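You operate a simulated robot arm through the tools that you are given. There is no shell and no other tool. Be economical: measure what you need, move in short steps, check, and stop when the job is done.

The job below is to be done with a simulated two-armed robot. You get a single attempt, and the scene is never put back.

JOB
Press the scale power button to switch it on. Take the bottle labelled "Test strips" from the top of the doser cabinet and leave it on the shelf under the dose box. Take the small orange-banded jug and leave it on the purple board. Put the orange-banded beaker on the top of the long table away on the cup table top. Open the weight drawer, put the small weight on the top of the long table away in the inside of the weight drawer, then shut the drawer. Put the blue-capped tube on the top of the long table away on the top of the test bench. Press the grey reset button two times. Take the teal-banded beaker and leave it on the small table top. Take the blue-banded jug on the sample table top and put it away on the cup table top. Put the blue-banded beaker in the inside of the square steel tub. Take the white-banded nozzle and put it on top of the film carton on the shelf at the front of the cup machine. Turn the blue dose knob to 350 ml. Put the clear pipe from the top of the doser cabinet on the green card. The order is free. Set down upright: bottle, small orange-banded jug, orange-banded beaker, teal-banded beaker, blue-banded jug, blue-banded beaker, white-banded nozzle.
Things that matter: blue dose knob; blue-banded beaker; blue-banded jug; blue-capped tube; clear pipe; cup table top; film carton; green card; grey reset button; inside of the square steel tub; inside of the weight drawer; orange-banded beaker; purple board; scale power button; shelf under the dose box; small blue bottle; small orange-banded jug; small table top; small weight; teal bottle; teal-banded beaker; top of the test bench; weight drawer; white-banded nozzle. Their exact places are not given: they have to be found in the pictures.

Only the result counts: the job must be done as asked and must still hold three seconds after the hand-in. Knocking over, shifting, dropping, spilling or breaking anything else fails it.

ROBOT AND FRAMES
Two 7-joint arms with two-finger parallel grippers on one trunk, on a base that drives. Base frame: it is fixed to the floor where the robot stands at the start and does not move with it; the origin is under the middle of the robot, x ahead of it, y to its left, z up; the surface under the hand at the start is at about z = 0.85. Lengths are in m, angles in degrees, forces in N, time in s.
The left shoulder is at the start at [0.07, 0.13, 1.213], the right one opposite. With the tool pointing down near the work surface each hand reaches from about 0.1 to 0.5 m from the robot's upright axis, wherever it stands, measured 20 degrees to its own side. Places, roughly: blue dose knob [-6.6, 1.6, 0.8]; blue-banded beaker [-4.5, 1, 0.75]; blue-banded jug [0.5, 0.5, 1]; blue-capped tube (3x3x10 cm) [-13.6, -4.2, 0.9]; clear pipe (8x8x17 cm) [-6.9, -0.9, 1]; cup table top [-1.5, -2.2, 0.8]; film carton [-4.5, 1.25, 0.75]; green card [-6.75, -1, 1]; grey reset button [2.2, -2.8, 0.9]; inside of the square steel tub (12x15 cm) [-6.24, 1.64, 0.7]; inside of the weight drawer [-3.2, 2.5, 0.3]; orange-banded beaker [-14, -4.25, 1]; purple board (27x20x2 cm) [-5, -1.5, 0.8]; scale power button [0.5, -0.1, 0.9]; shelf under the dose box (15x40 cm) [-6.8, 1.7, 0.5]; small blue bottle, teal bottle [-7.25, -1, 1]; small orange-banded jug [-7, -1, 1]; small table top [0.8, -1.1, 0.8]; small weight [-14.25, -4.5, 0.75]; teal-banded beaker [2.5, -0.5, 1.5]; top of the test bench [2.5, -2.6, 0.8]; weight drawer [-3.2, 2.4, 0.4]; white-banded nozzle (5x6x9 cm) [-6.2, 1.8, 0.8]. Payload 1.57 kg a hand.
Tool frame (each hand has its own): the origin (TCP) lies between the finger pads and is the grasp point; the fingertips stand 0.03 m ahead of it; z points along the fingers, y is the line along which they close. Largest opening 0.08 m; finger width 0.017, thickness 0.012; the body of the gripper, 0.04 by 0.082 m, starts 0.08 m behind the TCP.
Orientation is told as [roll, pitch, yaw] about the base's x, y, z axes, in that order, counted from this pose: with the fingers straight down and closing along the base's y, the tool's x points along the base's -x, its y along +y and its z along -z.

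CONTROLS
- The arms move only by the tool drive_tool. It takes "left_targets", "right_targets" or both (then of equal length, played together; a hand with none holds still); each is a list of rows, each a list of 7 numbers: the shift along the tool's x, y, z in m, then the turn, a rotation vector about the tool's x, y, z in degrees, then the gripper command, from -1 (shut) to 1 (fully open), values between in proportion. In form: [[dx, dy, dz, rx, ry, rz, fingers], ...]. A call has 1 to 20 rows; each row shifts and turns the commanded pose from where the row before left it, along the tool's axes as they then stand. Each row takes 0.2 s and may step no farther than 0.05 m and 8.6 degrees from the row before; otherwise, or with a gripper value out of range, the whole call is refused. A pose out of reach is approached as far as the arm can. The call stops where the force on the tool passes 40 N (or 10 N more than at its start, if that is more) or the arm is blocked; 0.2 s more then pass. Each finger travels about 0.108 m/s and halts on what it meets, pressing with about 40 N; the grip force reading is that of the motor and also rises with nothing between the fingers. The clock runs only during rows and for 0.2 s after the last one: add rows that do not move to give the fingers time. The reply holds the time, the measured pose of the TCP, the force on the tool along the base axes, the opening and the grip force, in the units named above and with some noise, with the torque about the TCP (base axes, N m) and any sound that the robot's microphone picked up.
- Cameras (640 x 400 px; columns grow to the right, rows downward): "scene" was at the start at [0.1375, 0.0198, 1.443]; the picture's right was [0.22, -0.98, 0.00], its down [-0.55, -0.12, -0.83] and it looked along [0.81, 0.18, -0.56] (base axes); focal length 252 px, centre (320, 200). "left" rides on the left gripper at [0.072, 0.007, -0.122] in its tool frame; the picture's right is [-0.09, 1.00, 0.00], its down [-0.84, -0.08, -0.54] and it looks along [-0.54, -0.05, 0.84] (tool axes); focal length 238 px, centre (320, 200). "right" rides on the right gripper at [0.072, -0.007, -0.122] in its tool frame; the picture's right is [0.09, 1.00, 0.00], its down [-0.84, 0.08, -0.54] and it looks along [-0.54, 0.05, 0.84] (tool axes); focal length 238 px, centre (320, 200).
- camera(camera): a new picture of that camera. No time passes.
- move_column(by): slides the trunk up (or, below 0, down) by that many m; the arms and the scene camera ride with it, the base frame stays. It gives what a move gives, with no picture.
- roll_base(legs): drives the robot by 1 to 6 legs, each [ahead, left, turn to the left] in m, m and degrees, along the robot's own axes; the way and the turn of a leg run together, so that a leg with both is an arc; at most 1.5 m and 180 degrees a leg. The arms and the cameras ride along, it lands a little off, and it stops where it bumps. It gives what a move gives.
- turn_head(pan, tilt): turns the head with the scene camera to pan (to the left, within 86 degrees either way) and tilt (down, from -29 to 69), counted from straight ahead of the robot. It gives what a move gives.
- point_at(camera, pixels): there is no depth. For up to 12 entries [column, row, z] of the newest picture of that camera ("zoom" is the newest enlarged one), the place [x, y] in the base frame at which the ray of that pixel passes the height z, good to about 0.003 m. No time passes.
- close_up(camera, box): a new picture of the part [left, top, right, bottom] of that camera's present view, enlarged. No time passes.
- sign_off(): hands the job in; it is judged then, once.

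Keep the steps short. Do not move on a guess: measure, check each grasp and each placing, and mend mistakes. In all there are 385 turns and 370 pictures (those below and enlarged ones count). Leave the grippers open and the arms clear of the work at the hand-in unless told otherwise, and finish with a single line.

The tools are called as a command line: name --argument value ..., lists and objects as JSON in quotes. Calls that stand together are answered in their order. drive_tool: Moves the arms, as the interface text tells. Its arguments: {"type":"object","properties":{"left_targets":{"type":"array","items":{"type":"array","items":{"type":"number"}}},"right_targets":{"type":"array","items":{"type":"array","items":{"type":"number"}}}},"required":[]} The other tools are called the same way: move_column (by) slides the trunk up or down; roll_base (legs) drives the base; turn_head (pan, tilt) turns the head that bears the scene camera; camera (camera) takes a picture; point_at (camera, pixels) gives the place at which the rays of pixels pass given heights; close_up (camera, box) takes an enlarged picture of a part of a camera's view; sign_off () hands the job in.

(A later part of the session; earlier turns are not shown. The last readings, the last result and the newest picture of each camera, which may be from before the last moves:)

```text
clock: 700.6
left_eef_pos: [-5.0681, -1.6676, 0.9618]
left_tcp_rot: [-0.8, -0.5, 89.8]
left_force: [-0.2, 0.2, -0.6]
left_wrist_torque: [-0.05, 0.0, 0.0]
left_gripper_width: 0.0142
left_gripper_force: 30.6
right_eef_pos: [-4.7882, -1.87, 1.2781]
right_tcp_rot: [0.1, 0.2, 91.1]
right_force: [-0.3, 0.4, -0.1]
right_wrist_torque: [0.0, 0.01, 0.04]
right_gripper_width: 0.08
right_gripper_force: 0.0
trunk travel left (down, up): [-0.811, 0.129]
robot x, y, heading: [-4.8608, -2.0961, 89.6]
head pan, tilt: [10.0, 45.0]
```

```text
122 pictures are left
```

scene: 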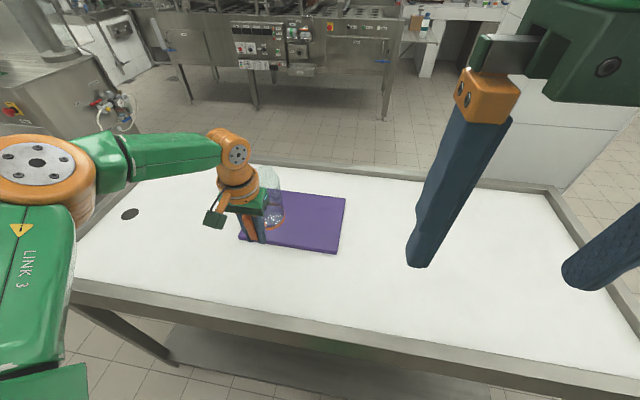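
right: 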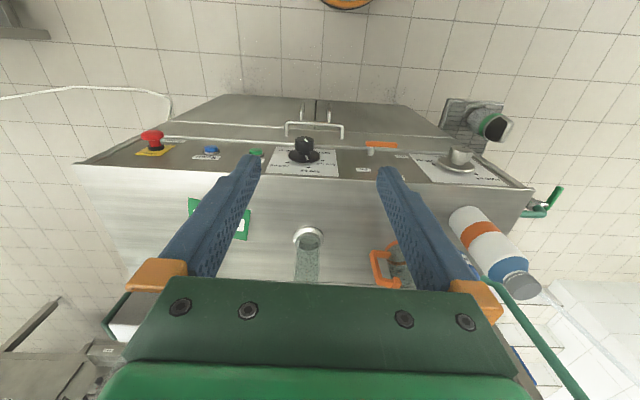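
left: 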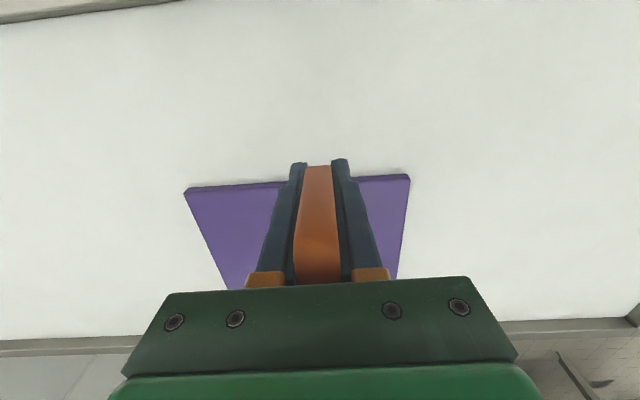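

drive_tool --left_targets '[[-0.02, -0.02, 0.005, 0, 0, 0, -1], [-0.025, -0.015, 0.005, 0, 0, 0, -1], [-0.025, 0, 0.0, 0, 0, 0, -1], [0, 0, 0, 0, 0, 0, -1]]'

turn_head --pan 0 --tilt 69

camera --camera "scene"

```text
clock: 701.6
left_eef_pos: [-5.0612, -1.6669, 0.9728]
left_tcp_rot: [-0.9, -0.4, 89.8]
left_force: [0.1, -0.5, -0.3]
left_wrist_torque: [-0.03, -0.01, 0.0]
left_gripper_width: 0.0143
left_gripper_force: 30.9
left hand out of reach, approached as far as the arm can: row 1, 2, 3
right_eef_pos: [-4.7865, -1.8714, 1.2767]
right_tcp_rot: [0.1, 0.2, 91.1]
right_force: [0.4, 0.8, -0.2]
right_wrist_torque: [-0.02, 0.0, -0.01]
right_gripper_width: 0.08
right_gripper_force: 0.1
trunk travel left (down, up): [-0.811, 0.129]
robot x, y, heading: [-4.8642, -2.0973, 89.6]
head pan, tilt: [10.0, 45.0]
```

```text
clock: 702.5
left_eef_pos: [-5.0612, -1.6668, 0.9721]
left_tcp_rot: [-0.9, -0.5, 89.9]
left_force: [0.4, 0.3, -1.4]
left_wrist_torque: [-0.07, 0.0, -0.02]
left_gripper_width: 0.0144
left_gripper_force: 31.0
right_eef_pos: [-4.7861, -1.8703, 1.2777]
right_tcp_rot: [0.0, 0.2, 91.1]
right_force: [0.8, 0.2, 0.3]
right_wrist_torque: [0.01, 0.03, -0.04]
right_gripper_width: 0.0801
right_gripper_force: 0.0
trunk travel left (down, up): [-0.811, 0.129]
robot x, y, heading: [-4.8638, -2.096, 89.7]
head pan, tilt: [0.0, 68.8]
```

```text
121 pictures are left
```

scene: 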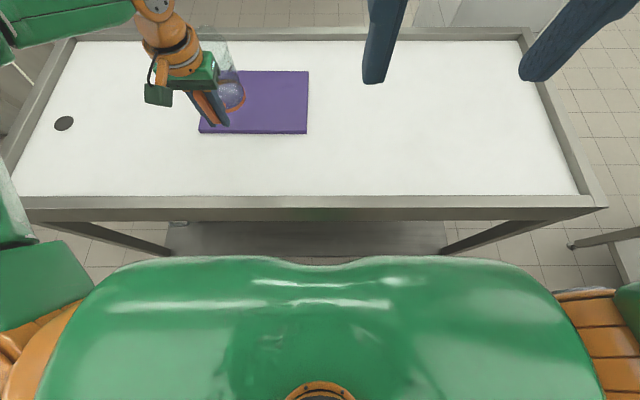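

point_at --camera "scene" --pixels '[[300, 258, 0.25], [300, 258, 0.15], [300, 221, 0.86], [200, 131, 0.82], [307, 133, 0.82], [308, 72, 0.82]]'

```text
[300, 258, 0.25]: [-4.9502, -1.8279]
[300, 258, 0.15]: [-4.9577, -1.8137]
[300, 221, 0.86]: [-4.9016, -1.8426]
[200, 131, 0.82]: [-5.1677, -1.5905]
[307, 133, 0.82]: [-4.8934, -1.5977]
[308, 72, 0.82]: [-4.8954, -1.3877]
```

Turn the base right 22° with a left shift to gain reach, then move 3 cm ahead.

roll_base --legs '[[0, 0.17, 0], [0, 0, -22], [0.035, 0.01, 0]]'

turn_head --pan 15 --tilt 55

camera --camera "scene"

camera --camera "left"

```text
clock: 705.6
left_eef_pos: [-5.0575, -1.5928, 0.9752]
left_tcp_rot: [-0.9, -0.8, 68.2]
left_force: [0.6, -0.4, -0.2]
left_wrist_torque: [-0.02, 0.03, -0.03]
left_gripper_width: 0.0141
left_gripper_force: 30.7
right_eef_pos: [-4.8779, -1.8854, 1.279]
right_tcp_rot: [0.2, 0.0, 69.6]
right_force: [0.7, -0.6, -0.1]
right_wrist_torque: [0.09, 0.0, 0.02]
right_gripper_width: 0.08
right_gripper_force: 0.0
trunk travel left (down, up): [-0.811, 0.129]
robot x, y, heading: [-5.031, -2.0572, 68.2]
head pan, tilt: [0.0, 68.8]
```

```text
clock: 706.3
left_eef_pos: [-5.0574, -1.5885, 0.9725]
left_tcp_rot: [-0.9, -0.6, 68.1]
left_force: [-0.6, -0.6, -1.8]
left_wrist_torque: [-0.05, 0.06, 0.01]
left_gripper_width: 0.0145
left_gripper_force: 31.2
right_eef_pos: [-4.8759, -1.8782, 1.2773]
right_tcp_rot: [0.0, 0.1, 69.6]
right_force: [-0.2, 0.4, 0.2]
right_wrist_torque: [-0.04, 0.02, 0.03]
right_gripper_width: 0.0798
right_gripper_force: 0.1
trunk travel left (down, up): [-0.811, 0.129]
robot x, y, heading: [-5.0332, -2.0613, 68.3]
head pan, tilt: [15.0, 55.0]
```

```text
120 pictures are left
```

scene: 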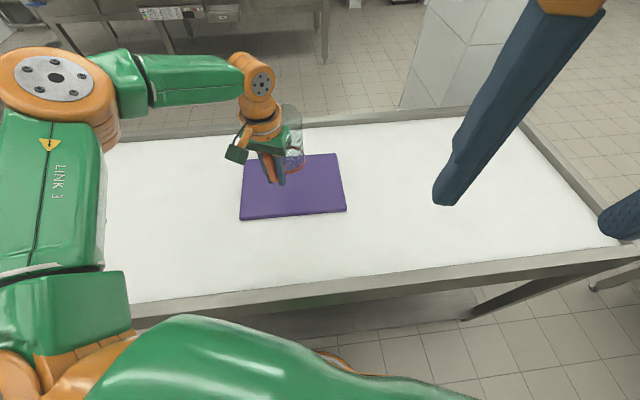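

```text
119 pictures are left
```

left: 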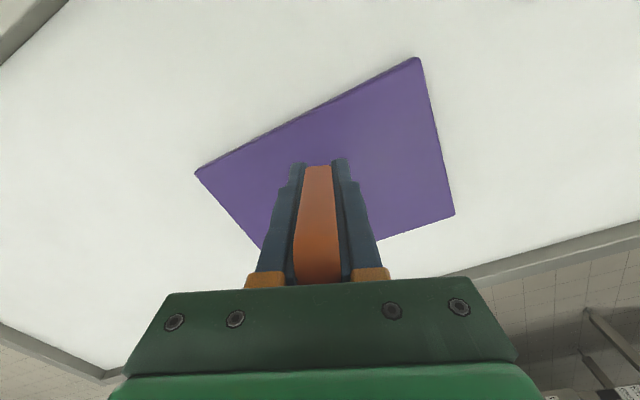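

Jug hovers over the board's centre. Lower with the column, then finely.

move_column --by -0.055

drive_tool --left_targets '[[0, 0, 0.004, 0, 0, 0, -1], [0, 0, 0.003, 0, 0, 0, -1], [0, 0, 0.003, 0, 0, 0, -1], [0, 0, 0.003, 0, 0, 0, -1], [0, 0, 0, 0, 0, 0, -1]]'

close_up --camera "scene" --box '[210, 40, 370, 230]'

```text
clock: 707.3
left_eef_pos: [-5.0575, -1.588, 0.9175]
left_tcp_rot: [-1.0, -0.5, 68.2]
left_force: [0.2, -0.4, -1.0]
left_wrist_torque: [-0.02, 0.02, 0.0]
left_gripper_width: 0.0145
left_gripper_force: 30.6
right_eef_pos: [-4.8769, -1.8779, 1.2223]
right_tcp_rot: [0.1, 0.3, 69.5]
right_force: [0.7, -0.6, -0.6]
right_wrist_torque: [0.0, 0.01, 0.03]
right_gripper_width: 0.08
right_gripper_force: 0.0
trunk travel left (down, up): [-0.756, 0.184]
robot x, y, heading: [-5.0318, -2.059, 68.1]
head pan, tilt: [15.0, 55.0]
```

```text
clock: 708.5
left_eef_pos: [-5.0581, -1.5894, 0.9048]
left_tcp_rot: [-0.8, -0.5, 68.3]
left_force: [0.7, 0.5, -1.0]
left_wrist_torque: [-0.05, 0.06, -0.01]
left_gripper_width: 0.0144
left_gripper_force: 30.2
left hand out of reach, approached as far as the arm can: row 3
right_eef_pos: [-4.8772, -1.8768, 1.2232]
right_tcp_rot: [0.0, 0.2, 69.5]
right_force: [-1.2, -0.9, -0.6]
right_wrist_torque: [0.01, -0.03, 0.0]
right_gripper_width: 0.0802
right_gripper_force: 0.1
trunk travel left (down, up): [-0.756, 0.184]
robot x, y, heading: [-5.0298, -2.0607, 68.4]
head pan, tilt: [15.0, 55.0]
```

```text
2.11 times, centred on (290, 135) of scene
```

zoom: 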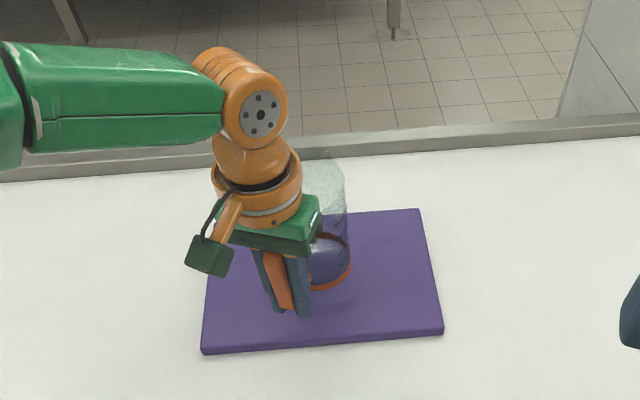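

Still slightly above. Continue in 2 mm steps via the column/arm until contact.

move_column --by -0.006

move_column --by -0.003

move_column --by -0.003

```text
clock: 709.0
left_eef_pos: [-5.0583, -1.59, 0.8993]
left_tcp_rot: [-1.0, -0.6, 68.1]
left_force: [-0.1, 0.0, 0.1]
left_wrist_torque: [-0.04, 0.02, 0.04]
left_gripper_width: 0.0142
left_gripper_force: 30.5
right_eef_pos: [-4.876, -1.8783, 1.216]
right_tcp_rot: [0.1, 0.2, 69.5]
right_force: [0.1, 1.2, 0.3]
right_wrist_torque: [-0.01, -0.01, 0.0]
right_gripper_width: 0.08
right_gripper_force: 0.0
trunk travel left (down, up): [-0.75, 0.19]
robot x, y, heading: [-5.0282, -2.058, 68.1]
head pan, tilt: [15.0, 55.0]
```

```text
clock: 709.6
left_eef_pos: [-5.0596, -1.5896, 0.8954]
left_tcp_rot: [-0.9, -0.7, 68.2]
left_force: [0.1, -0.1, -0.6]
left_wrist_torque: [-0.03, 0.0, 0.0]
left_gripper_width: 0.0144
left_gripper_force: 30.2
right_eef_pos: [-4.8766, -1.8774, 1.2134]
right_tcp_rot: [0.1, 0.1, 69.5]
right_force: [-0.6, -0.4, -0.2]
right_wrist_torque: [-0.01, 0.01, -0.04]
right_gripper_width: 0.0802
right_gripper_force: 0.1
trunk travel left (down, up): [-0.747, 0.193]
robot x, y, heading: [-5.0293, -2.059, 68.4]
head pan, tilt: [15.0, 55.0]
```

```text
clock: 710.1
left_eef_pos: [-5.0581, -1.5903, 0.8933]
left_tcp_rot: [-1.0, -0.7, 68.2]
left_force: [0.5, 0.2, -0.8]
left_wrist_torque: [-0.04, 0.0, -0.01]
left_gripper_width: 0.0147
left_gripper_force: 31.0
right_eef_pos: [-4.8768, -1.8774, 1.2099]
right_tcp_rot: [0.1, 0.2, 69.5]
right_force: [-0.8, -0.7, 0.8]
right_wrist_torque: [0.0, 0.03, 0.0]
right_gripper_width: 0.0796
right_gripper_force: 0.0
trunk travel left (down, up): [-0.744, 0.196]
robot x, y, heading: [-5.0341, -2.057, 68.5]
head pan, tilt: [15.0, 55.0]
```

drive_tool --left_targets '[[0, 0, 0.002, 0, 0, 0, -1], [0, 0, 0.002, 0, 0, 0, -1], [0, 0, 0.002, 0, 0, 0, -1], [0, 0, 0.002, 0, 0, 0, -1], [0, 0, 0.002, 0, 0, 0, -1], [0, 0, 0, 0, 0, 0, -1]]'

close_up --camera "scene" --box '[210, 40, 370, 230]'

```text
clock: 711.5
left_eef_pos: [-5.0605, -1.5942, 0.8872]
left_tcp_rot: [-0.9, -1.1, 68.2]
left_force: [1.3, 8.5, 26.7]
left_wrist_torque: [1.49, -0.54, 0.08]
left_gripper_width: 0.0144
left_gripper_force: 30.5
left hand out of reach, approached as far as the arm can: row 5
right_eef_pos: [-4.8769, -1.8819, 1.2109]
right_tcp_rot: [0.1, 0.0, 69.5]
right_force: [-0.2, 0.0, -0.4]
right_wrist_torque: [0.0, 0.0, 0.0]
right_gripper_width: 0.0801
right_gripper_force: 0.0
trunk travel left (down, up): [-0.744, 0.196]
robot x, y, heading: [-5.0356, -2.0597, 68.0]
head pan, tilt: [15.0, 55.0]
```

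```text
2.11 times, centred on (290, 135) of scene
```

zoom: 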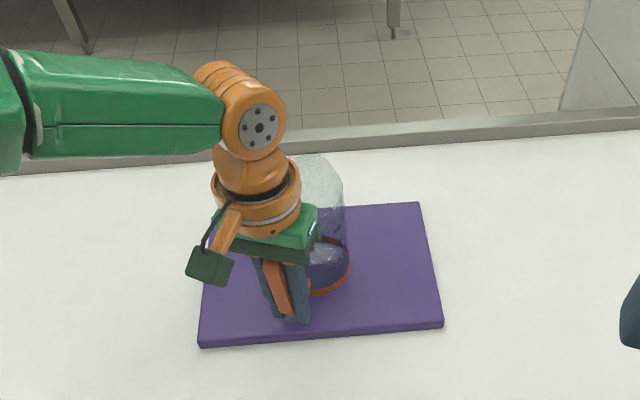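

Contact. Ease 2 mm, release, rise.

drive_tool --left_targets '[[0, 0, -0.002, 0, 0, 0, -1], [0, 0, 0, 0, 0, 0, -0.4], [0, 0, 0, 0, 0, 0, 0.3], [0, 0, 0, 0, 0, 0, 1], [0, 0, 0, 0, 0, 0, 1]]'

move_column --by 0.18

camera --camera "scene"

```text
clock: 712.7
left_eef_pos: [-5.0616, -1.5959, 0.8876]
left_tcp_rot: [-1.0, -0.8, 68.2]
left_force: [0.3, 0.9, 11.7]
left_wrist_torque: [0.48, -0.16, -0.01]
left_gripper_width: 0.08
left_gripper_force: 0.1
right_eef_pos: [-4.8768, -1.8814, 1.2106]
right_tcp_rot: [0.2, 0.1, 69.6]
right_force: [-0.5, -0.6, 0.2]
right_wrist_torque: [0.03, 0.0, -0.03]
right_gripper_width: 0.08
right_gripper_force: 0.1
trunk travel left (down, up): [-0.744, 0.196]
robot x, y, heading: [-5.0288, -2.0633, 68.2]
head pan, tilt: [15.0, 55.0]
```

```text
clock: 714.7
left_eef_pos: [-5.061, -1.5923, 1.0655]
left_tcp_rot: [-0.8, -0.6, 68.1]
left_force: [0.6, 1.0, 0.5]
left_wrist_torque: [0.03, -0.03, 0.01]
left_gripper_width: 0.0801
left_gripper_force: 0.0
right_eef_pos: [-4.8764, -1.8776, 1.3911]
right_tcp_rot: [0.1, 0.1, 69.5]
right_force: [-0.3, -0.5, -0.7]
right_wrist_torque: [0.01, -0.01, 0.01]
right_gripper_width: 0.0799
right_gripper_force: 0.1
trunk travel left (down, up): [-0.924, 0.016]
robot x, y, heading: [-5.0296, -2.0596, 68.4]
head pan, tilt: [15.0, 55.0]
```

```text
116 pictures are left
```

scene: 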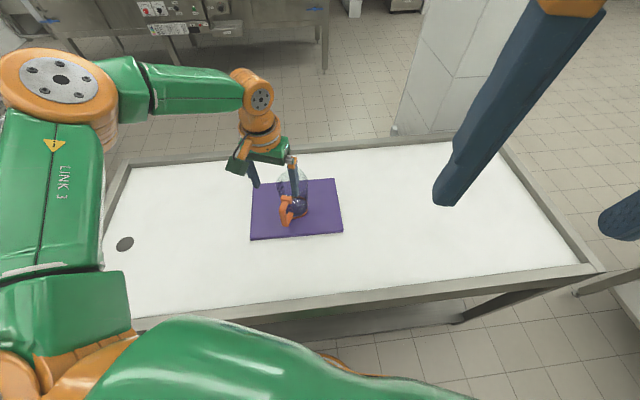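

Jug is standing on the board. Back off, turn west, and go down the corridor toward the long table.

roll_base --legs '[[-0.45, 0, 0], [0, 0, 111.8], [0.6, 0.75, 0], [1.4, 0, 0]]'

turn_head --pan 0 --tilt 15

camera --camera "scene"

```text
clock: 733.4
left_eef_pos: [-7.6661, -3.3681, 1.0665]
left_tcp_rot: [-0.9, -0.7, 178.6]
left_force: [-0.7, -0.3, -0.2]
left_wrist_torque: [-0.01, 0.0, -0.01]
left_gripper_width: 0.08
left_gripper_force: 0.0
right_eef_pos: [-7.4619, -3.0966, 1.3904]
right_tcp_rot: [0.1, 0.1, 179.9]
right_force: [-0.2, 0.3, 0.1]
right_wrist_torque: [0.01, -0.02, 0.02]
right_gripper_width: 0.0801
right_gripper_force: 0.0
trunk travel left (down, up): [-0.924, 0.016]
robot x, y, heading: [-7.2353, -3.1757, 178.5]
head pan, tilt: [15.0, 55.0]
```

```text
clock: 734.4
left_eef_pos: [-7.6676, -3.3684, 1.0668]
left_tcp_rot: [-1.0, -0.6, 178.6]
left_force: [1.0, 0.0, -0.2]
left_wrist_torque: [0.0, 0.0, 0.01]
left_gripper_width: 0.0802
left_gripper_force: 0.0
right_eef_pos: [-7.4636, -3.0963, 1.3896]
right_tcp_rot: [0.1, 0.2, 179.7]
right_force: [-0.7, 0.1, -0.4]
right_wrist_torque: [-0.01, 0.0, 0.03]
right_gripper_width: 0.0799
right_gripper_force: 0.1
trunk travel left (down, up): [-0.924, 0.016]
robot x, y, heading: [-7.2391, -3.1789, 178.6]
head pan, tilt: [0.0, 15.0]
```

```text
115 pictures are left
```

scene: 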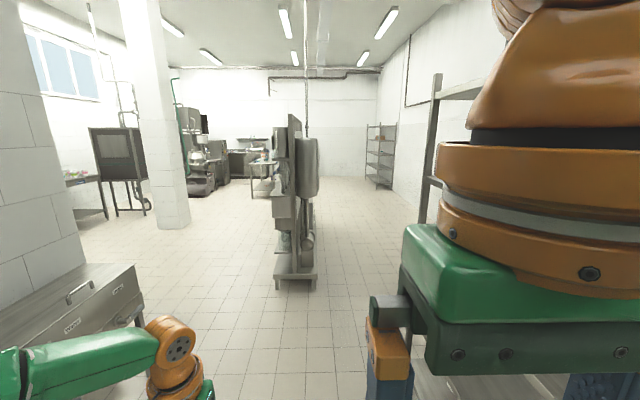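

point_at --camera "scene" --pixels '[[275, 288, 0.0], [318, 288, 0.0], [175, 228, 0.0], [105, 218, 0.0], [130, 215, 0.0], [215, 190, 0.0], [255, 195, 0.0], [370, 185, 0.0]]'

close_up --camera "scene" --box '[60, 90, 320, 240]'

```text
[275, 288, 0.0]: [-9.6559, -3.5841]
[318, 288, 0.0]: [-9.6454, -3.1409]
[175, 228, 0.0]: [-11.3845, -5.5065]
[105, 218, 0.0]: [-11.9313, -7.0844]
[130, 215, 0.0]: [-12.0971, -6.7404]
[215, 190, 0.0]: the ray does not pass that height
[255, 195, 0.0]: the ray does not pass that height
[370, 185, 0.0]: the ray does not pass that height
```

```text
2.46 times, centred on (190, 165) of scene
```

zoom: 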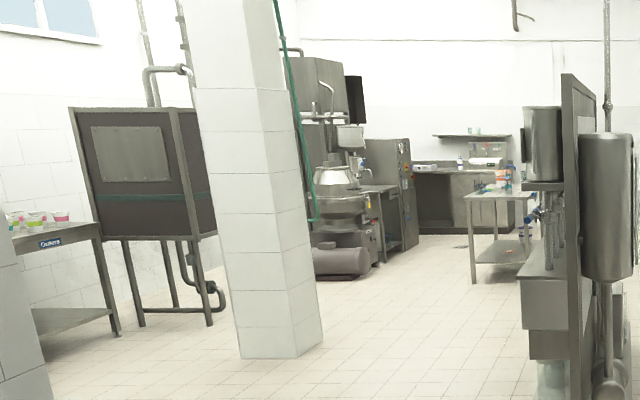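

roll_base --legs '[[1.35, 0, 1.4]]'

turn_head --pan 35 --tilt 25

camera --camera "scene"

```text
clock: 741.3
left_eef_pos: [-9.0347, -3.3754, 1.0678]
left_tcp_rot: [-0.9, -0.6, -179.4]
left_force: [-0.7, -0.3, 0.1]
left_wrist_torque: [0.01, 0.04, 0.01]
left_gripper_width: 0.0801
left_gripper_force: 0.1
right_eef_pos: [-8.8417, -3.095, 1.3904]
right_tcp_rot: [0.2, 0.3, -178.2]
right_force: [0.0, -0.6, 1.2]
right_wrist_torque: [0.0, 0.02, 0.01]
right_gripper_width: 0.0798
right_gripper_force: 0.0
trunk travel left (down, up): [-0.924, 0.016]
robot x, y, heading: [-8.616, -3.1698, -179.4]
head pan, tilt: [0.0, 15.0]
```

```text
clock: 742.3
left_eef_pos: [-9.0366, -3.375, 1.0653]
left_tcp_rot: [-0.9, -0.6, -179.3]
left_force: [-0.6, -0.8, -0.5]
left_wrist_torque: [-0.01, 0.03, 0.0]
left_gripper_width: 0.0801
left_gripper_force: 0.1
right_eef_pos: [-8.8424, -3.096, 1.3898]
right_tcp_rot: [0.1, 0.2, -178.1]
right_force: [-0.1, -0.4, 0.2]
right_wrist_torque: [0.0, 0.0, -0.02]
right_gripper_width: 0.0804
right_gripper_force: 0.0
trunk travel left (down, up): [-0.924, 0.016]
robot x, y, heading: [-8.6124, -3.1699, -179.3]
head pan, tilt: [35.0, 25.0]
```

```text
113 pictures are left
```

scene: 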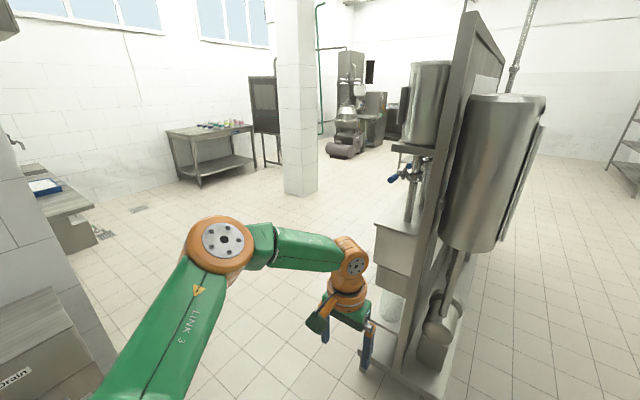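

point_at --camera "scene" --pixels '[[118, 362, 0.0], [83, 285, 0.9], [362, 352, 0.0], [97, 245, 0.0], [300, 193, 0.0]]'

```text
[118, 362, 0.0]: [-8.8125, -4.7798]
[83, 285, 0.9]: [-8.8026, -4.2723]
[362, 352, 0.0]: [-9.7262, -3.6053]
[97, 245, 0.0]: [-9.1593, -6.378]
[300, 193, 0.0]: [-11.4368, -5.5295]
```

roll_base --legs '[[0, 0.75, 0], [0.35, 0.1, 0], [0.15, 0.38, 0], [1.5, 0, 0], [1.1, 0, 0]]'

turn_head --pan 0 --tilt 25

camera --camera "scene"

```text
clock: 762.7
left_eef_pos: [-12.1402, -4.4593, 1.0673]
left_tcp_rot: [-0.9, -0.6, 175.7]
left_force: [-0.3, 0.7, -0.6]
left_wrist_torque: [-0.01, 0.05, 0.01]
left_gripper_width: 0.0803
left_gripper_force: 0.0
right_eef_pos: [-11.9223, -4.1993, 1.3914]
right_tcp_rot: [0.1, 0.1, 177.1]
right_force: [-0.3, 0.2, 0.3]
right_wrist_torque: [-0.02, 0.03, 0.01]
right_gripper_width: 0.0801
right_gripper_force: 0.1
trunk travel left (down, up): [-0.924, 0.016]
robot x, y, heading: [-11.703, -4.2915, 176.0]
head pan, tilt: [35.0, 25.0]
```

```text
clock: 763.7
left_eef_pos: [-12.1402, -4.46, 1.0672]
left_tcp_rot: [-0.9, -0.5, 175.8]
left_force: [0.1, -0.1, 0.6]
left_wrist_torque: [0.01, -0.02, 0.0]
left_gripper_width: 0.0799
left_gripper_force: 0.1
right_eef_pos: [-11.9234, -4.1984, 1.3908]
right_tcp_rot: [0.2, 0.3, 177.1]
right_force: [-1.0, 1.1, 0.0]
right_wrist_torque: [0.02, -0.01, 0.07]
right_gripper_width: 0.0797
right_gripper_force: 0.0
trunk travel left (down, up): [-0.924, 0.016]
robot x, y, heading: [-11.6994, -4.2888, 175.9]
head pan, tilt: [0.0, 25.0]
```

```text
112 pictures are left
```

scene: 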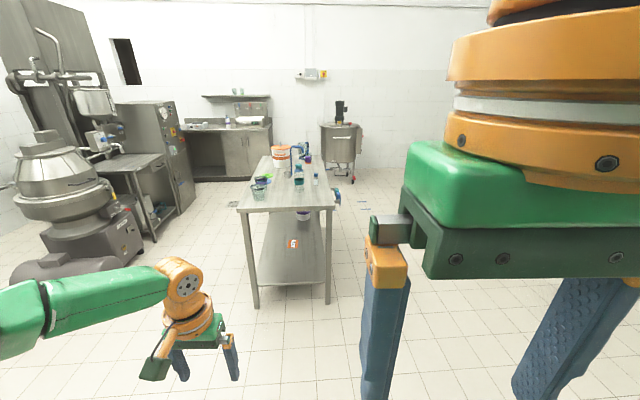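

close_up --camera "scene" --box '[220, 120, 360, 230]'

point_at --camera "scene" --pixels '[[237, 207, 0.85], [334, 207, 0.85], [260, 157, 0.85], [327, 156, 0.85]]'

```text
3.64 times, centred on (290, 175) of scene
```

zoom: 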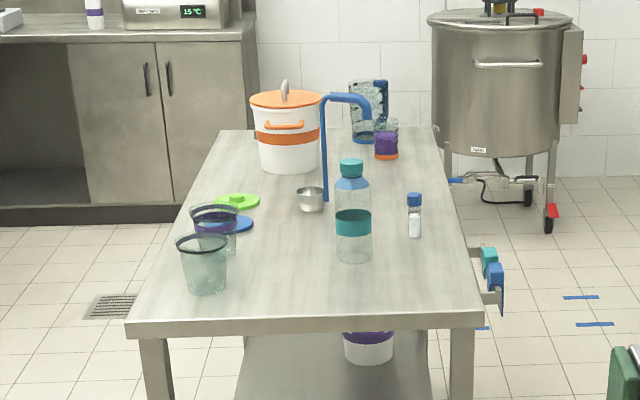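

```text
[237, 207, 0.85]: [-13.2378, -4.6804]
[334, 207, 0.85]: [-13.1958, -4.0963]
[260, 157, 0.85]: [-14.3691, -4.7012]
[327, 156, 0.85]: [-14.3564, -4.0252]
```

Table found: tube with blue cap at right front, a purple/orange beaker farther back. Drive to its north side and face it.

roll_base --legs '[[0, -0.75, 4], [1.0, 0, 0], [1.0, 0, 0], [0, 0, 90]]'

turn_head --pan 0 --tilt 45

camera --camera "scene"

```text
clock: 766.8
left_eef_pos: [-12.1135, -3.8986, 1.0679]
left_tcp_rot: [-1.1, -0.8, 175.9]
left_force: [0.2, -0.3, -0.1]
left_wrist_torque: [0.0, 0.02, 0.01]
left_gripper_width: 0.0802
left_gripper_force: 0.0
right_eef_pos: [-11.897, -3.6375, 1.3919]
right_tcp_rot: [0.0, 0.0, 177.2]
right_force: [0.4, 0.1, -0.1]
right_wrist_torque: [0.03, 0.05, 0.01]
right_gripper_width: 0.0799
right_gripper_force: 0.1
trunk travel left (down, up): [-0.924, 0.016]
robot x, y, heading: [-11.6778, -3.726, 175.8]
head pan, tilt: [0.0, 25.0]
stopped in leg 1: the robot was blocked; the commanded pose is now the measured one
```

```text
clock: 767.6
left_eef_pos: [-12.1176, -3.8946, 1.0671]
left_tcp_rot: [-0.8, -0.7, 175.7]
left_force: [-1.3, 0.3, 0.2]
left_wrist_torque: [0.03, -0.02, -0.02]
left_gripper_width: 0.0798
left_gripper_force: 0.1
right_eef_pos: [-11.9004, -3.6319, 1.3908]
right_tcp_rot: [0.2, 0.2, 177.1]
right_force: [-0.7, 0.3, -0.8]
right_wrist_torque: [-0.02, -0.03, -0.03]
right_gripper_width: 0.0799
right_gripper_force: 0.0
trunk travel left (down, up): [-0.924, 0.016]
robot x, y, heading: [-11.6811, -3.7257, 175.7]
head pan, tilt: [0.0, 45.0]
```

```text
110 pictures are left
```

scene: 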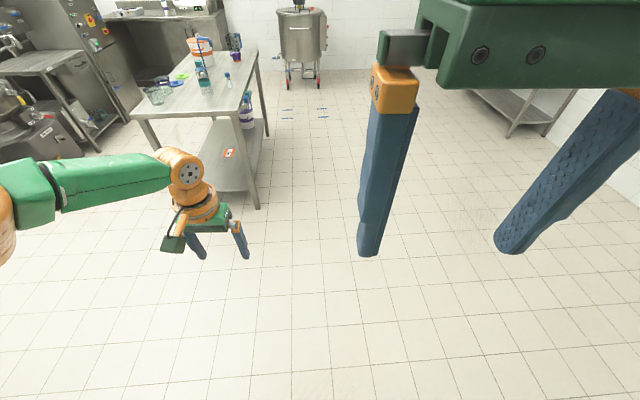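

Something on the right blocks; go ahead first, then right.

roll_base --legs '[[0.1, 0.1, 0], [0.7, 0, 4.3]]'

turn_head --pan -75 --tilt 25

camera --camera "scene"

```text
clock: 772.4
left_eef_pos: [-12.9065, -3.9935, 1.0672]
left_tcp_rot: [-0.9, -0.7, 180.0]
left_force: [0.5, 0.5, 0.5]
left_wrist_torque: [0.01, 0.04, 0.0]
left_gripper_width: 0.0799
left_gripper_force: 0.1
right_eef_pos: [-12.7093, -3.7162, 1.3903]
right_tcp_rot: [0.1, 0.1, -178.8]
right_force: [0.3, -0.8, 0.7]
right_wrist_torque: [-0.01, 0.01, 0.01]
right_gripper_width: 0.0801
right_gripper_force: 0.0
trunk travel left (down, up): [-0.924, 0.016]
robot x, y, heading: [-12.486, -3.7909, 180.1]
head pan, tilt: [0.0, 45.0]
```

```text
clock: 773.9
left_eef_pos: [-12.9091, -3.9923, 1.0669]
left_tcp_rot: [-0.9, -0.6, 180.0]
left_force: [0.8, 0.6, 0.3]
left_wrist_torque: [0.0, -0.01, 0.0]
left_gripper_width: 0.0801
left_gripper_force: 0.1
right_eef_pos: [-12.7111, -3.7144, 1.3904]
right_tcp_rot: [0.0, 0.2, -178.8]
right_force: [0.0, 0.0, -0.1]
right_wrist_torque: [0.01, -0.01, 0.02]
right_gripper_width: 0.0801
right_gripper_force: 0.1
trunk travel left (down, up): [-0.924, 0.016]
robot x, y, heading: [-12.4838, -3.7952, 180.0]
head pan, tilt: [-75.0, 25.0]
```

```text
109 pictures are left
```

scene: 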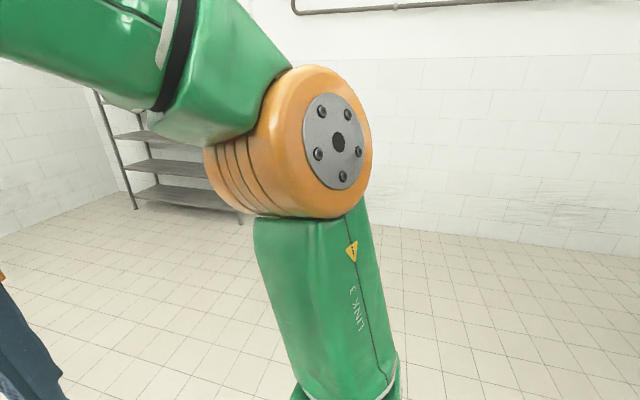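

roll_base --legs '[[0, -0.4, 0], [1.2, 0, 0], [0, 0, 90]]'

turn_head --pan 0 --tilt 45

camera --camera "scene"

```text
clock: 785.9
left_eef_pos: [-13.4839, -3.8123, 1.068]
left_tcp_rot: [-0.8, -0.6, -89.7]
left_force: [-0.2, -0.3, 1.3]
left_wrist_torque: [0.02, -0.02, 0.02]
left_gripper_width: 0.0797
left_gripper_force: 0.0
right_eef_pos: [-13.7633, -3.618, 1.3895]
right_tcp_rot: [0.2, 0.2, -88.2]
right_force: [-0.5, -0.1, 0.3]
right_wrist_torque: [0.01, -0.02, 0.02]
right_gripper_width: 0.0802
right_gripper_force: 0.2
trunk travel left (down, up): [-0.924, 0.016]
robot x, y, heading: [-13.6898, -3.3894, -89.5]
head pan, tilt: [-75.0, 25.0]
```

```text
clock: 787.4
left_eef_pos: [-13.4849, -3.812, 1.0678]
left_tcp_rot: [-1.0, -0.6, -89.7]
left_force: [-0.5, 0.6, -0.1]
left_wrist_torque: [0.0, 0.01, 0.01]
left_gripper_width: 0.0802
left_gripper_force: 0.0
right_eef_pos: [-13.7627, -3.6167, 1.3902]
right_tcp_rot: [0.1, 0.3, -88.3]
right_force: [-0.2, -0.6, -0.4]
right_wrist_torque: [0.02, -0.01, 0.0]
right_gripper_width: 0.0801
right_gripper_force: 0.1
trunk travel left (down, up): [-0.924, 0.016]
robot x, y, heading: [-13.6848, -3.3872, -89.5]
head pan, tilt: [0.0, 45.0]
```

```text
108 pictures are left
```

scene: 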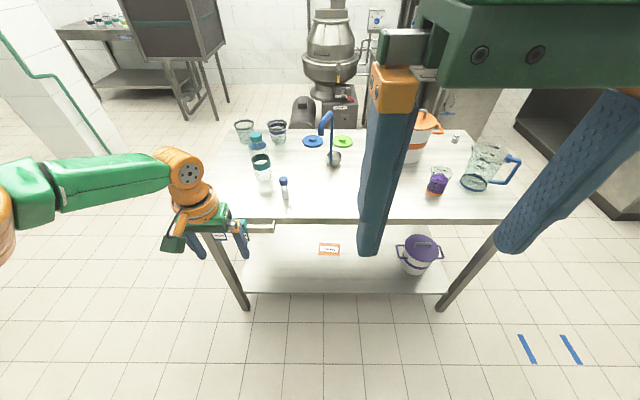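

close_up --camera "scene" --box '[390, 100, 540, 220]'

point_at --camera "scene" --pixels '[[285, 198, 0.86], [438, 192, 0.86], [456, 141, 0.86], [284, 181, 0.95], [440, 167, 0.93], [488, 180, 0.86], [250, 219, 0.86], [528, 214, 0.86]]'

```text
3.33 times, centred on (465, 160) of scene
```

zoom: 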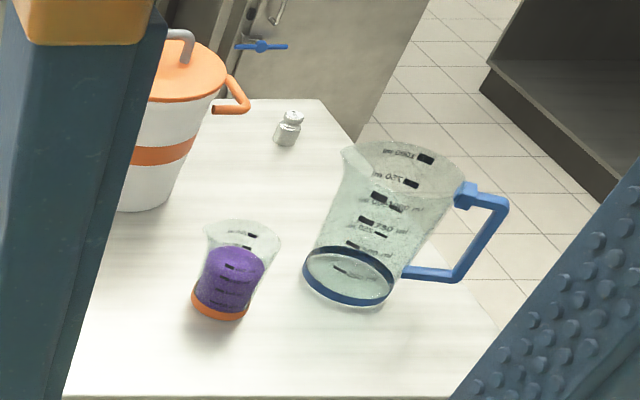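

```text
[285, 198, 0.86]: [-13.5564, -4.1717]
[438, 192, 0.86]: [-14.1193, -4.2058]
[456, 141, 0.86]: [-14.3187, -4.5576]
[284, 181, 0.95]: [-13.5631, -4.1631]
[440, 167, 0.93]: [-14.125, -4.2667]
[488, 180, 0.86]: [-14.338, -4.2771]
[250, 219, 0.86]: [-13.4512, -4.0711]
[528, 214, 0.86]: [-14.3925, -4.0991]
```

Small weight at (-14.32,-4.56), orange-banded beaker (purple content) at (-14.12,-4.22), tube at (-13.56,-4.17). First take the beaker with the right hand: retract the left hand and move the base.

drive_tool --left_targets '[[0.03, 0, -0.03, 0, 0, 0, 1], [0.03, 0, -0.03, 0, 0, 0, 1], [0.03, 0, -0.03, 0, 0, 0, 1], [0.03, 0, -0.03, 0, 0, 0, 1], [0.03, 0, -0.03, 0, 0, 0, 1], [0.03, 0, 0, 0, 0, 0, 1]]'

roll_base --legs '[[0, -0.33, 0], [0.37, 0, 0]]'

camera --camera "right"

```text
clock: 788.8
left_eef_pos: [-13.4832, -3.6295, 1.2167]
left_tcp_rot: [-0.9, -0.7, -89.7]
left_force: [1.0, -0.5, -0.5]
left_wrist_torque: [-0.01, 0.02, 0.0]
left_gripper_width: 0.0801
left_gripper_force: 0.0
right_eef_pos: [-13.7617, -3.6168, 1.3902]
right_tcp_rot: [0.1, 0.0, -88.3]
right_force: [0.2, -0.2, 0.3]
right_wrist_torque: [-0.03, 0.0, 0.0]
right_gripper_width: 0.0803
right_gripper_force: 0.2
trunk travel left (down, up): [-0.924, 0.016]
robot x, y, heading: [-13.6903, -3.3879, -89.2]
head pan, tilt: [0.0, 45.0]
```

```text
clock: 792.9
left_eef_pos: [-13.8081, -4.003, 1.2168]
left_tcp_rot: [-0.9, -0.8, -89.7]
left_force: [-0.7, -0.8, -0.3]
left_wrist_torque: [-0.03, -0.02, 0.03]
left_gripper_width: 0.0801
left_gripper_force: 0.0
right_eef_pos: [-14.0875, -3.9881, 1.3909]
right_tcp_rot: [0.1, 0.0, -88.2]
right_force: [0.8, -0.2, -0.5]
right_wrist_torque: [-0.02, 0.02, 0.0]
right_gripper_width: 0.08
right_gripper_force: 0.0
trunk travel left (down, up): [-0.924, 0.016]
robot x, y, heading: [-14.0161, -3.7641, -89.2]
head pan, tilt: [0.0, 45.0]
```

```text
106 pictures are left
```

right: 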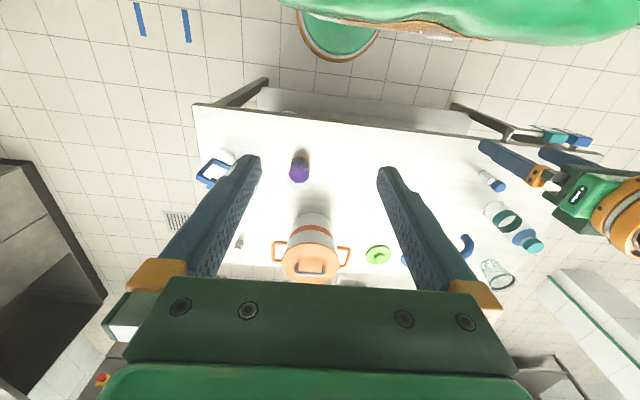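

point_at --camera "right" --pixels '[[299, 165, 0.86], [299, 175, 0.92], [240, 242, 0.87], [205, 105, 0.85]]'

move_column --by -0.15

drive_tool --right_targets '[[-0.03, 0, 0.03, 0, 0, 0, 1], [-0.035, 0, 0.03, 0, 0, 0, 1], [-0.035, 0, 0.03, 0, 0, 0, 1], [-0.035, 0, 0.03, 0, 0, 0, 1], [-0.035, -0.015, 0.02, 0, 0, 0, 1], [-0.035, -0.015, 0, 0, 0, 0, 1], [0, 0, 0, 0, 0, 0, 1]]'

camera --camera "right"

```text
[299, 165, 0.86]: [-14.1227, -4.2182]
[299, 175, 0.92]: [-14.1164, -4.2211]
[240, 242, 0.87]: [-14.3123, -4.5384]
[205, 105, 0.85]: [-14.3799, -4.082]
```

```text
clock: 794.7
left_eef_pos: [-13.8083, -4.0058, 1.0671]
left_tcp_rot: [-0.8, -0.5, -89.6]
left_force: [-0.3, 0.0, -0.4]
left_wrist_torque: [0.01, -0.04, -0.01]
left_gripper_width: 0.08
left_gripper_force: 0.0
right_eef_pos: [-14.0871, -3.992, 1.2401]
right_tcp_rot: [0.1, 0.2, -88.3]
right_force: [0.5, -0.2, 0.4]
right_wrist_torque: [-0.01, 0.02, 0.03]
right_gripper_width: 0.0803
right_gripper_force: 0.0
trunk travel left (down, up): [-0.774, 0.166]
robot x, y, heading: [-14.0158, -3.7638, -89.6]
head pan, tilt: [0.0, 45.0]
```

```text
clock: 796.3
left_eef_pos: [-13.8077, -4.0058, 1.0672]
left_tcp_rot: [-1.0, -0.6, -89.6]
left_force: [1.3, -0.3, -0.2]
left_wrist_torque: [-0.01, -0.01, 0.0]
left_gripper_width: 0.08
left_gripper_force: 0.1
right_eef_pos: [-14.11, -4.1957, 1.0988]
right_tcp_rot: [0.1, 0.2, -88.3]
right_force: [0.5, -0.6, -0.6]
right_wrist_torque: [-0.02, 0.02, 0.0]
right_gripper_width: 0.0799
right_gripper_force: 0.1
trunk travel left (down, up): [-0.774, 0.166]
robot x, y, heading: [-14.0125, -3.7638, -89.3]
head pan, tilt: [0.0, 45.0]
```

```text
105 pictures are left
```

right: 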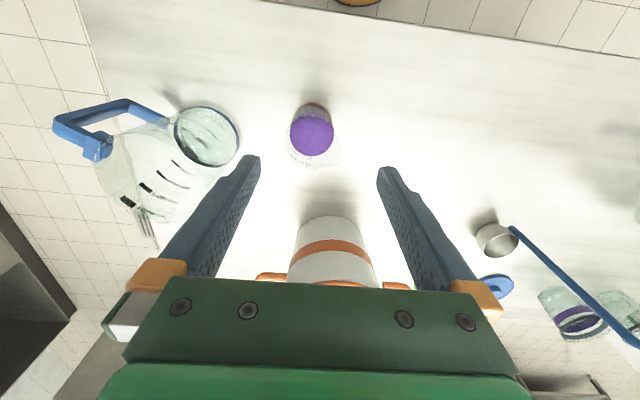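

point_at --camera "right" --pixels '[[312, 112, 0.86], [312, 142, 0.94], [335, 145, 0.94], [290, 145, 0.94], [240, 140, 0.86], [232, 175, 1.0]]'

close_up --camera "right" --box '[260, 80, 360, 180]'

```text
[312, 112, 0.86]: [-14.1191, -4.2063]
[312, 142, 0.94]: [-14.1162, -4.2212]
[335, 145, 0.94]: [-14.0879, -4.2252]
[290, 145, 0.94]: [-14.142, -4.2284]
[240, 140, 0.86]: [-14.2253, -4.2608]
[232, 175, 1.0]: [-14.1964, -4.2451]
```

```text
4.00 times, centred on (310, 130) of right
```

zoom: 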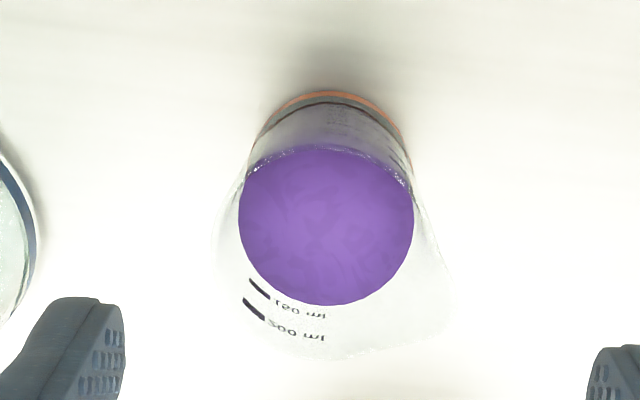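

drive_tool --right_targets '[[-0.024, -0.007, 0.02, 0, 0, 0, 1], [0, 0, 0.035, 0, 0, 0, 1], [0, 0, 0.035, 0, 0, 0, 1], [0, 0, 0, 0, 0, 0, 1]]'

camera --camera "right"

```text
clock: 797.3
left_eef_pos: [-13.8073, -4.0064, 1.0664]
left_tcp_rot: [-1.0, -0.6, -89.6]
left_force: [-0.5, -0.3, -0.4]
left_wrist_torque: [-0.01, -0.01, 0.01]
left_gripper_width: 0.08
left_gripper_force: 0.2
right_eef_pos: [-14.1139, -4.2205, 1.009]
right_tcp_rot: [0.0, 0.2, -88.3]
right_force: [-0.3, 0.1, 0.7]
right_wrist_torque: [0.02, -0.02, 0.0]
right_gripper_width: 0.0801
right_gripper_force: 0.1
trunk travel left (down, up): [-0.774, 0.166]
robot x, y, heading: [-14.0148, -3.7673, -89.8]
head pan, tilt: [0.0, 45.0]
```

```text
103 pictures are left
```

right: 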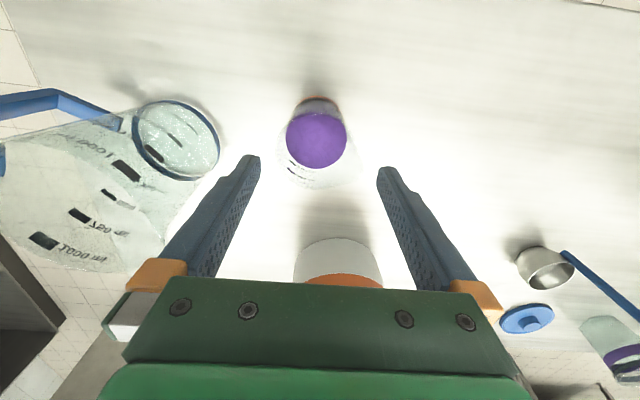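

point_at --camera "right" --pixels '[[338, 240, 0.86], [338, 275, 0.95], [318, 150, 0.955]]'

camera --camera "scene"

```text
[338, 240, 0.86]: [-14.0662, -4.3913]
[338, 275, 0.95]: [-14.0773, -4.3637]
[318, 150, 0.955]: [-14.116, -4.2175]
```

```text
102 pictures are left
```

scene: 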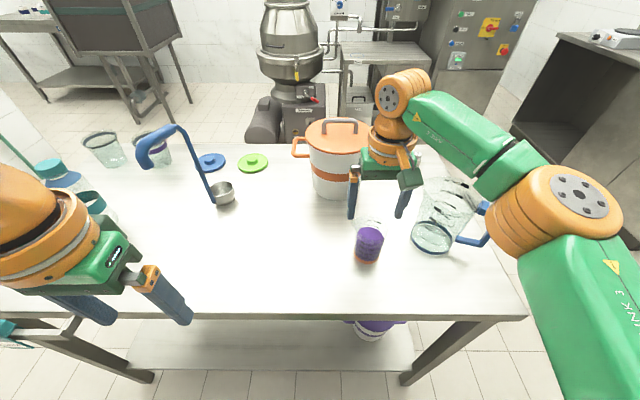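

Clearance fine. Descend to TCP z≈0.915 and grip.

drive_tool --right_targets '[[0, 0, 0.03, 0, 0, 0, 1], [0, 0, 0.03, 0, 0, 0, 1], [0, 0, 0.02, 0, 0, 0, 1], [0, 0, 0.012, 0, 0, 0, 1], [0, 0, 0, 0, 0, 0, 1]]'

camera --camera "right"

```text
clock: 798.5
left_eef_pos: [-13.8072, -4.0055, 1.0669]
left_tcp_rot: [-0.9, -0.6, -89.7]
left_force: [0.2, -0.6, 0.5]
left_wrist_torque: [0.02, -0.01, 0.02]
left_gripper_width: 0.0801
left_gripper_force: 0.1
right_eef_pos: [-14.1176, -4.2204, 0.918]
right_tcp_rot: [0.0, 0.2, -88.3]
right_force: [0.9, -0.2, 0.2]
right_wrist_torque: [-0.03, -0.02, -0.04]
right_gripper_width: 0.0799
right_gripper_force: 0.1
trunk travel left (down, up): [-0.774, 0.166]
robot x, y, heading: [-14.0125, -3.7648, -89.6]
head pan, tilt: [0.0, 45.0]
```

```text
101 pictures are left
```

right: 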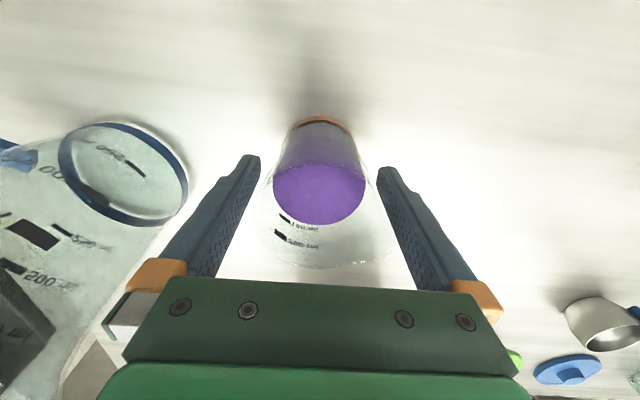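

Beaker between the fingers. Close gently and lift with the column.

drive_tool --right_targets '[[0, 0, 0, 0, 0, 0, 0.6], [0, 0, 0, 0, 0, 0, 0.2], [0, 0, 0, 0, 0, 0, -1], [0, 0, 0, 0, 0, 0, -1], [0, 0, 0, 0, 0, 0, -1]]'

move_column --by 0.16

camera --camera "right"

```text
clock: 799.7
left_eef_pos: [-13.8083, -4.0055, 1.0668]
left_tcp_rot: [-0.8, -0.6, -89.5]
left_force: [-0.3, -0.7, 0.1]
left_wrist_torque: [0.02, -0.02, -0.01]
left_gripper_width: 0.08
left_gripper_force: 0.0
right_eef_pos: [-14.1173, -4.2204, 0.9181]
right_tcp_rot: [0.2, 0.2, -88.2]
right_force: [-0.9, 0.3, -0.5]
right_wrist_torque: [0.04, -0.04, 0.03]
right_gripper_width: 0.0667
right_gripper_force: 40.1
trunk travel left (down, up): [-0.774, 0.166]
robot x, y, heading: [-14.0156, -3.7664, -89.2]
head pan, tilt: [0.0, 45.0]
```

```text
clock: 801.5
left_eef_pos: [-13.8084, -4.0068, 1.2268]
left_tcp_rot: [-1.0, -0.6, -89.6]
left_force: [-0.3, -0.1, 0.6]
left_wrist_torque: [-0.04, -0.02, -0.02]
left_gripper_width: 0.08
left_gripper_force: 0.0
right_eef_pos: [-14.1168, -4.2194, 1.0769]
right_tcp_rot: [0.1, 0.3, -88.3]
right_force: [-0.4, -0.5, -2.7]
right_wrist_torque: [0.0, -0.01, -0.04]
right_gripper_width: 0.0666
right_gripper_force: 39.8
trunk travel left (down, up): [-0.934, 0.006]
robot x, y, heading: [-14.0112, -3.7665, -89.6]
head pan, tilt: [0.0, 45.0]
```

```text
100 pictures are left
```

right: 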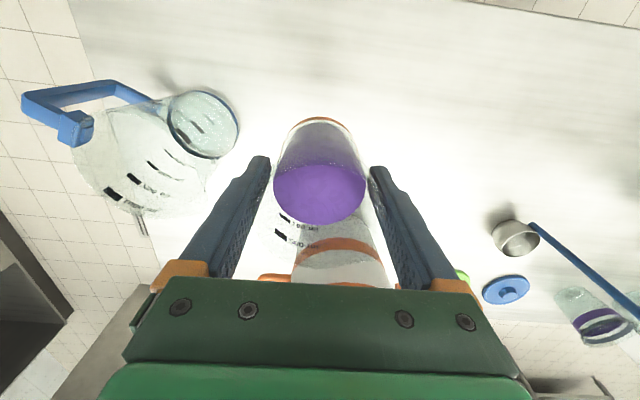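

Beaker held. Now plan for the weight from the table's west end: measure the free space there.

turn_head --pan -35 --tilt 40

camera --camera "scene"

```text
clock: 802.5
left_eef_pos: [-13.8088, -4.0058, 1.2255]
left_tcp_rot: [-0.9, -0.6, -89.6]
left_force: [-0.5, 0.1, -0.3]
left_wrist_torque: [0.0, -0.02, 0.0]
left_gripper_width: 0.0799
left_gripper_force: 0.1
right_eef_pos: [-14.1174, -4.2222, 1.078]
right_tcp_rot: [0.1, 0.2, -88.3]
right_force: [-0.2, -0.5, -2.2]
right_wrist_torque: [0.01, -0.03, 0.02]
right_gripper_width: 0.0665
right_gripper_force: 39.8
trunk travel left (down, up): [-0.934, 0.006]
robot x, y, heading: [-14.0115, -3.7629, -89.5]
head pan, tilt: [-35.0, 40.0]
```

```text
99 pictures are left
```

scene: 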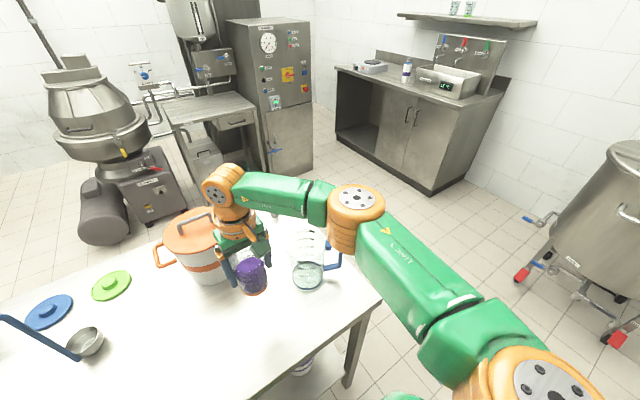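

point_at --camera "scene" --pixels '[[380, 296, 0.85], [345, 388, 0.0], [430, 195, 0.0], [340, 143, 0.0], [520, 278, 0.0], [180, 215, 0.0], [315, 180, 0.0]]'

```text
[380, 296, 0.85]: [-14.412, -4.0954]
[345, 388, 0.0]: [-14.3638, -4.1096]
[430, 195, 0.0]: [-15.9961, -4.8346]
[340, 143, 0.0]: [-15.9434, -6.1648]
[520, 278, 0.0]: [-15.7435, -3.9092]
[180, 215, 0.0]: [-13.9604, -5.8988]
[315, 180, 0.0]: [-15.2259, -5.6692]
```

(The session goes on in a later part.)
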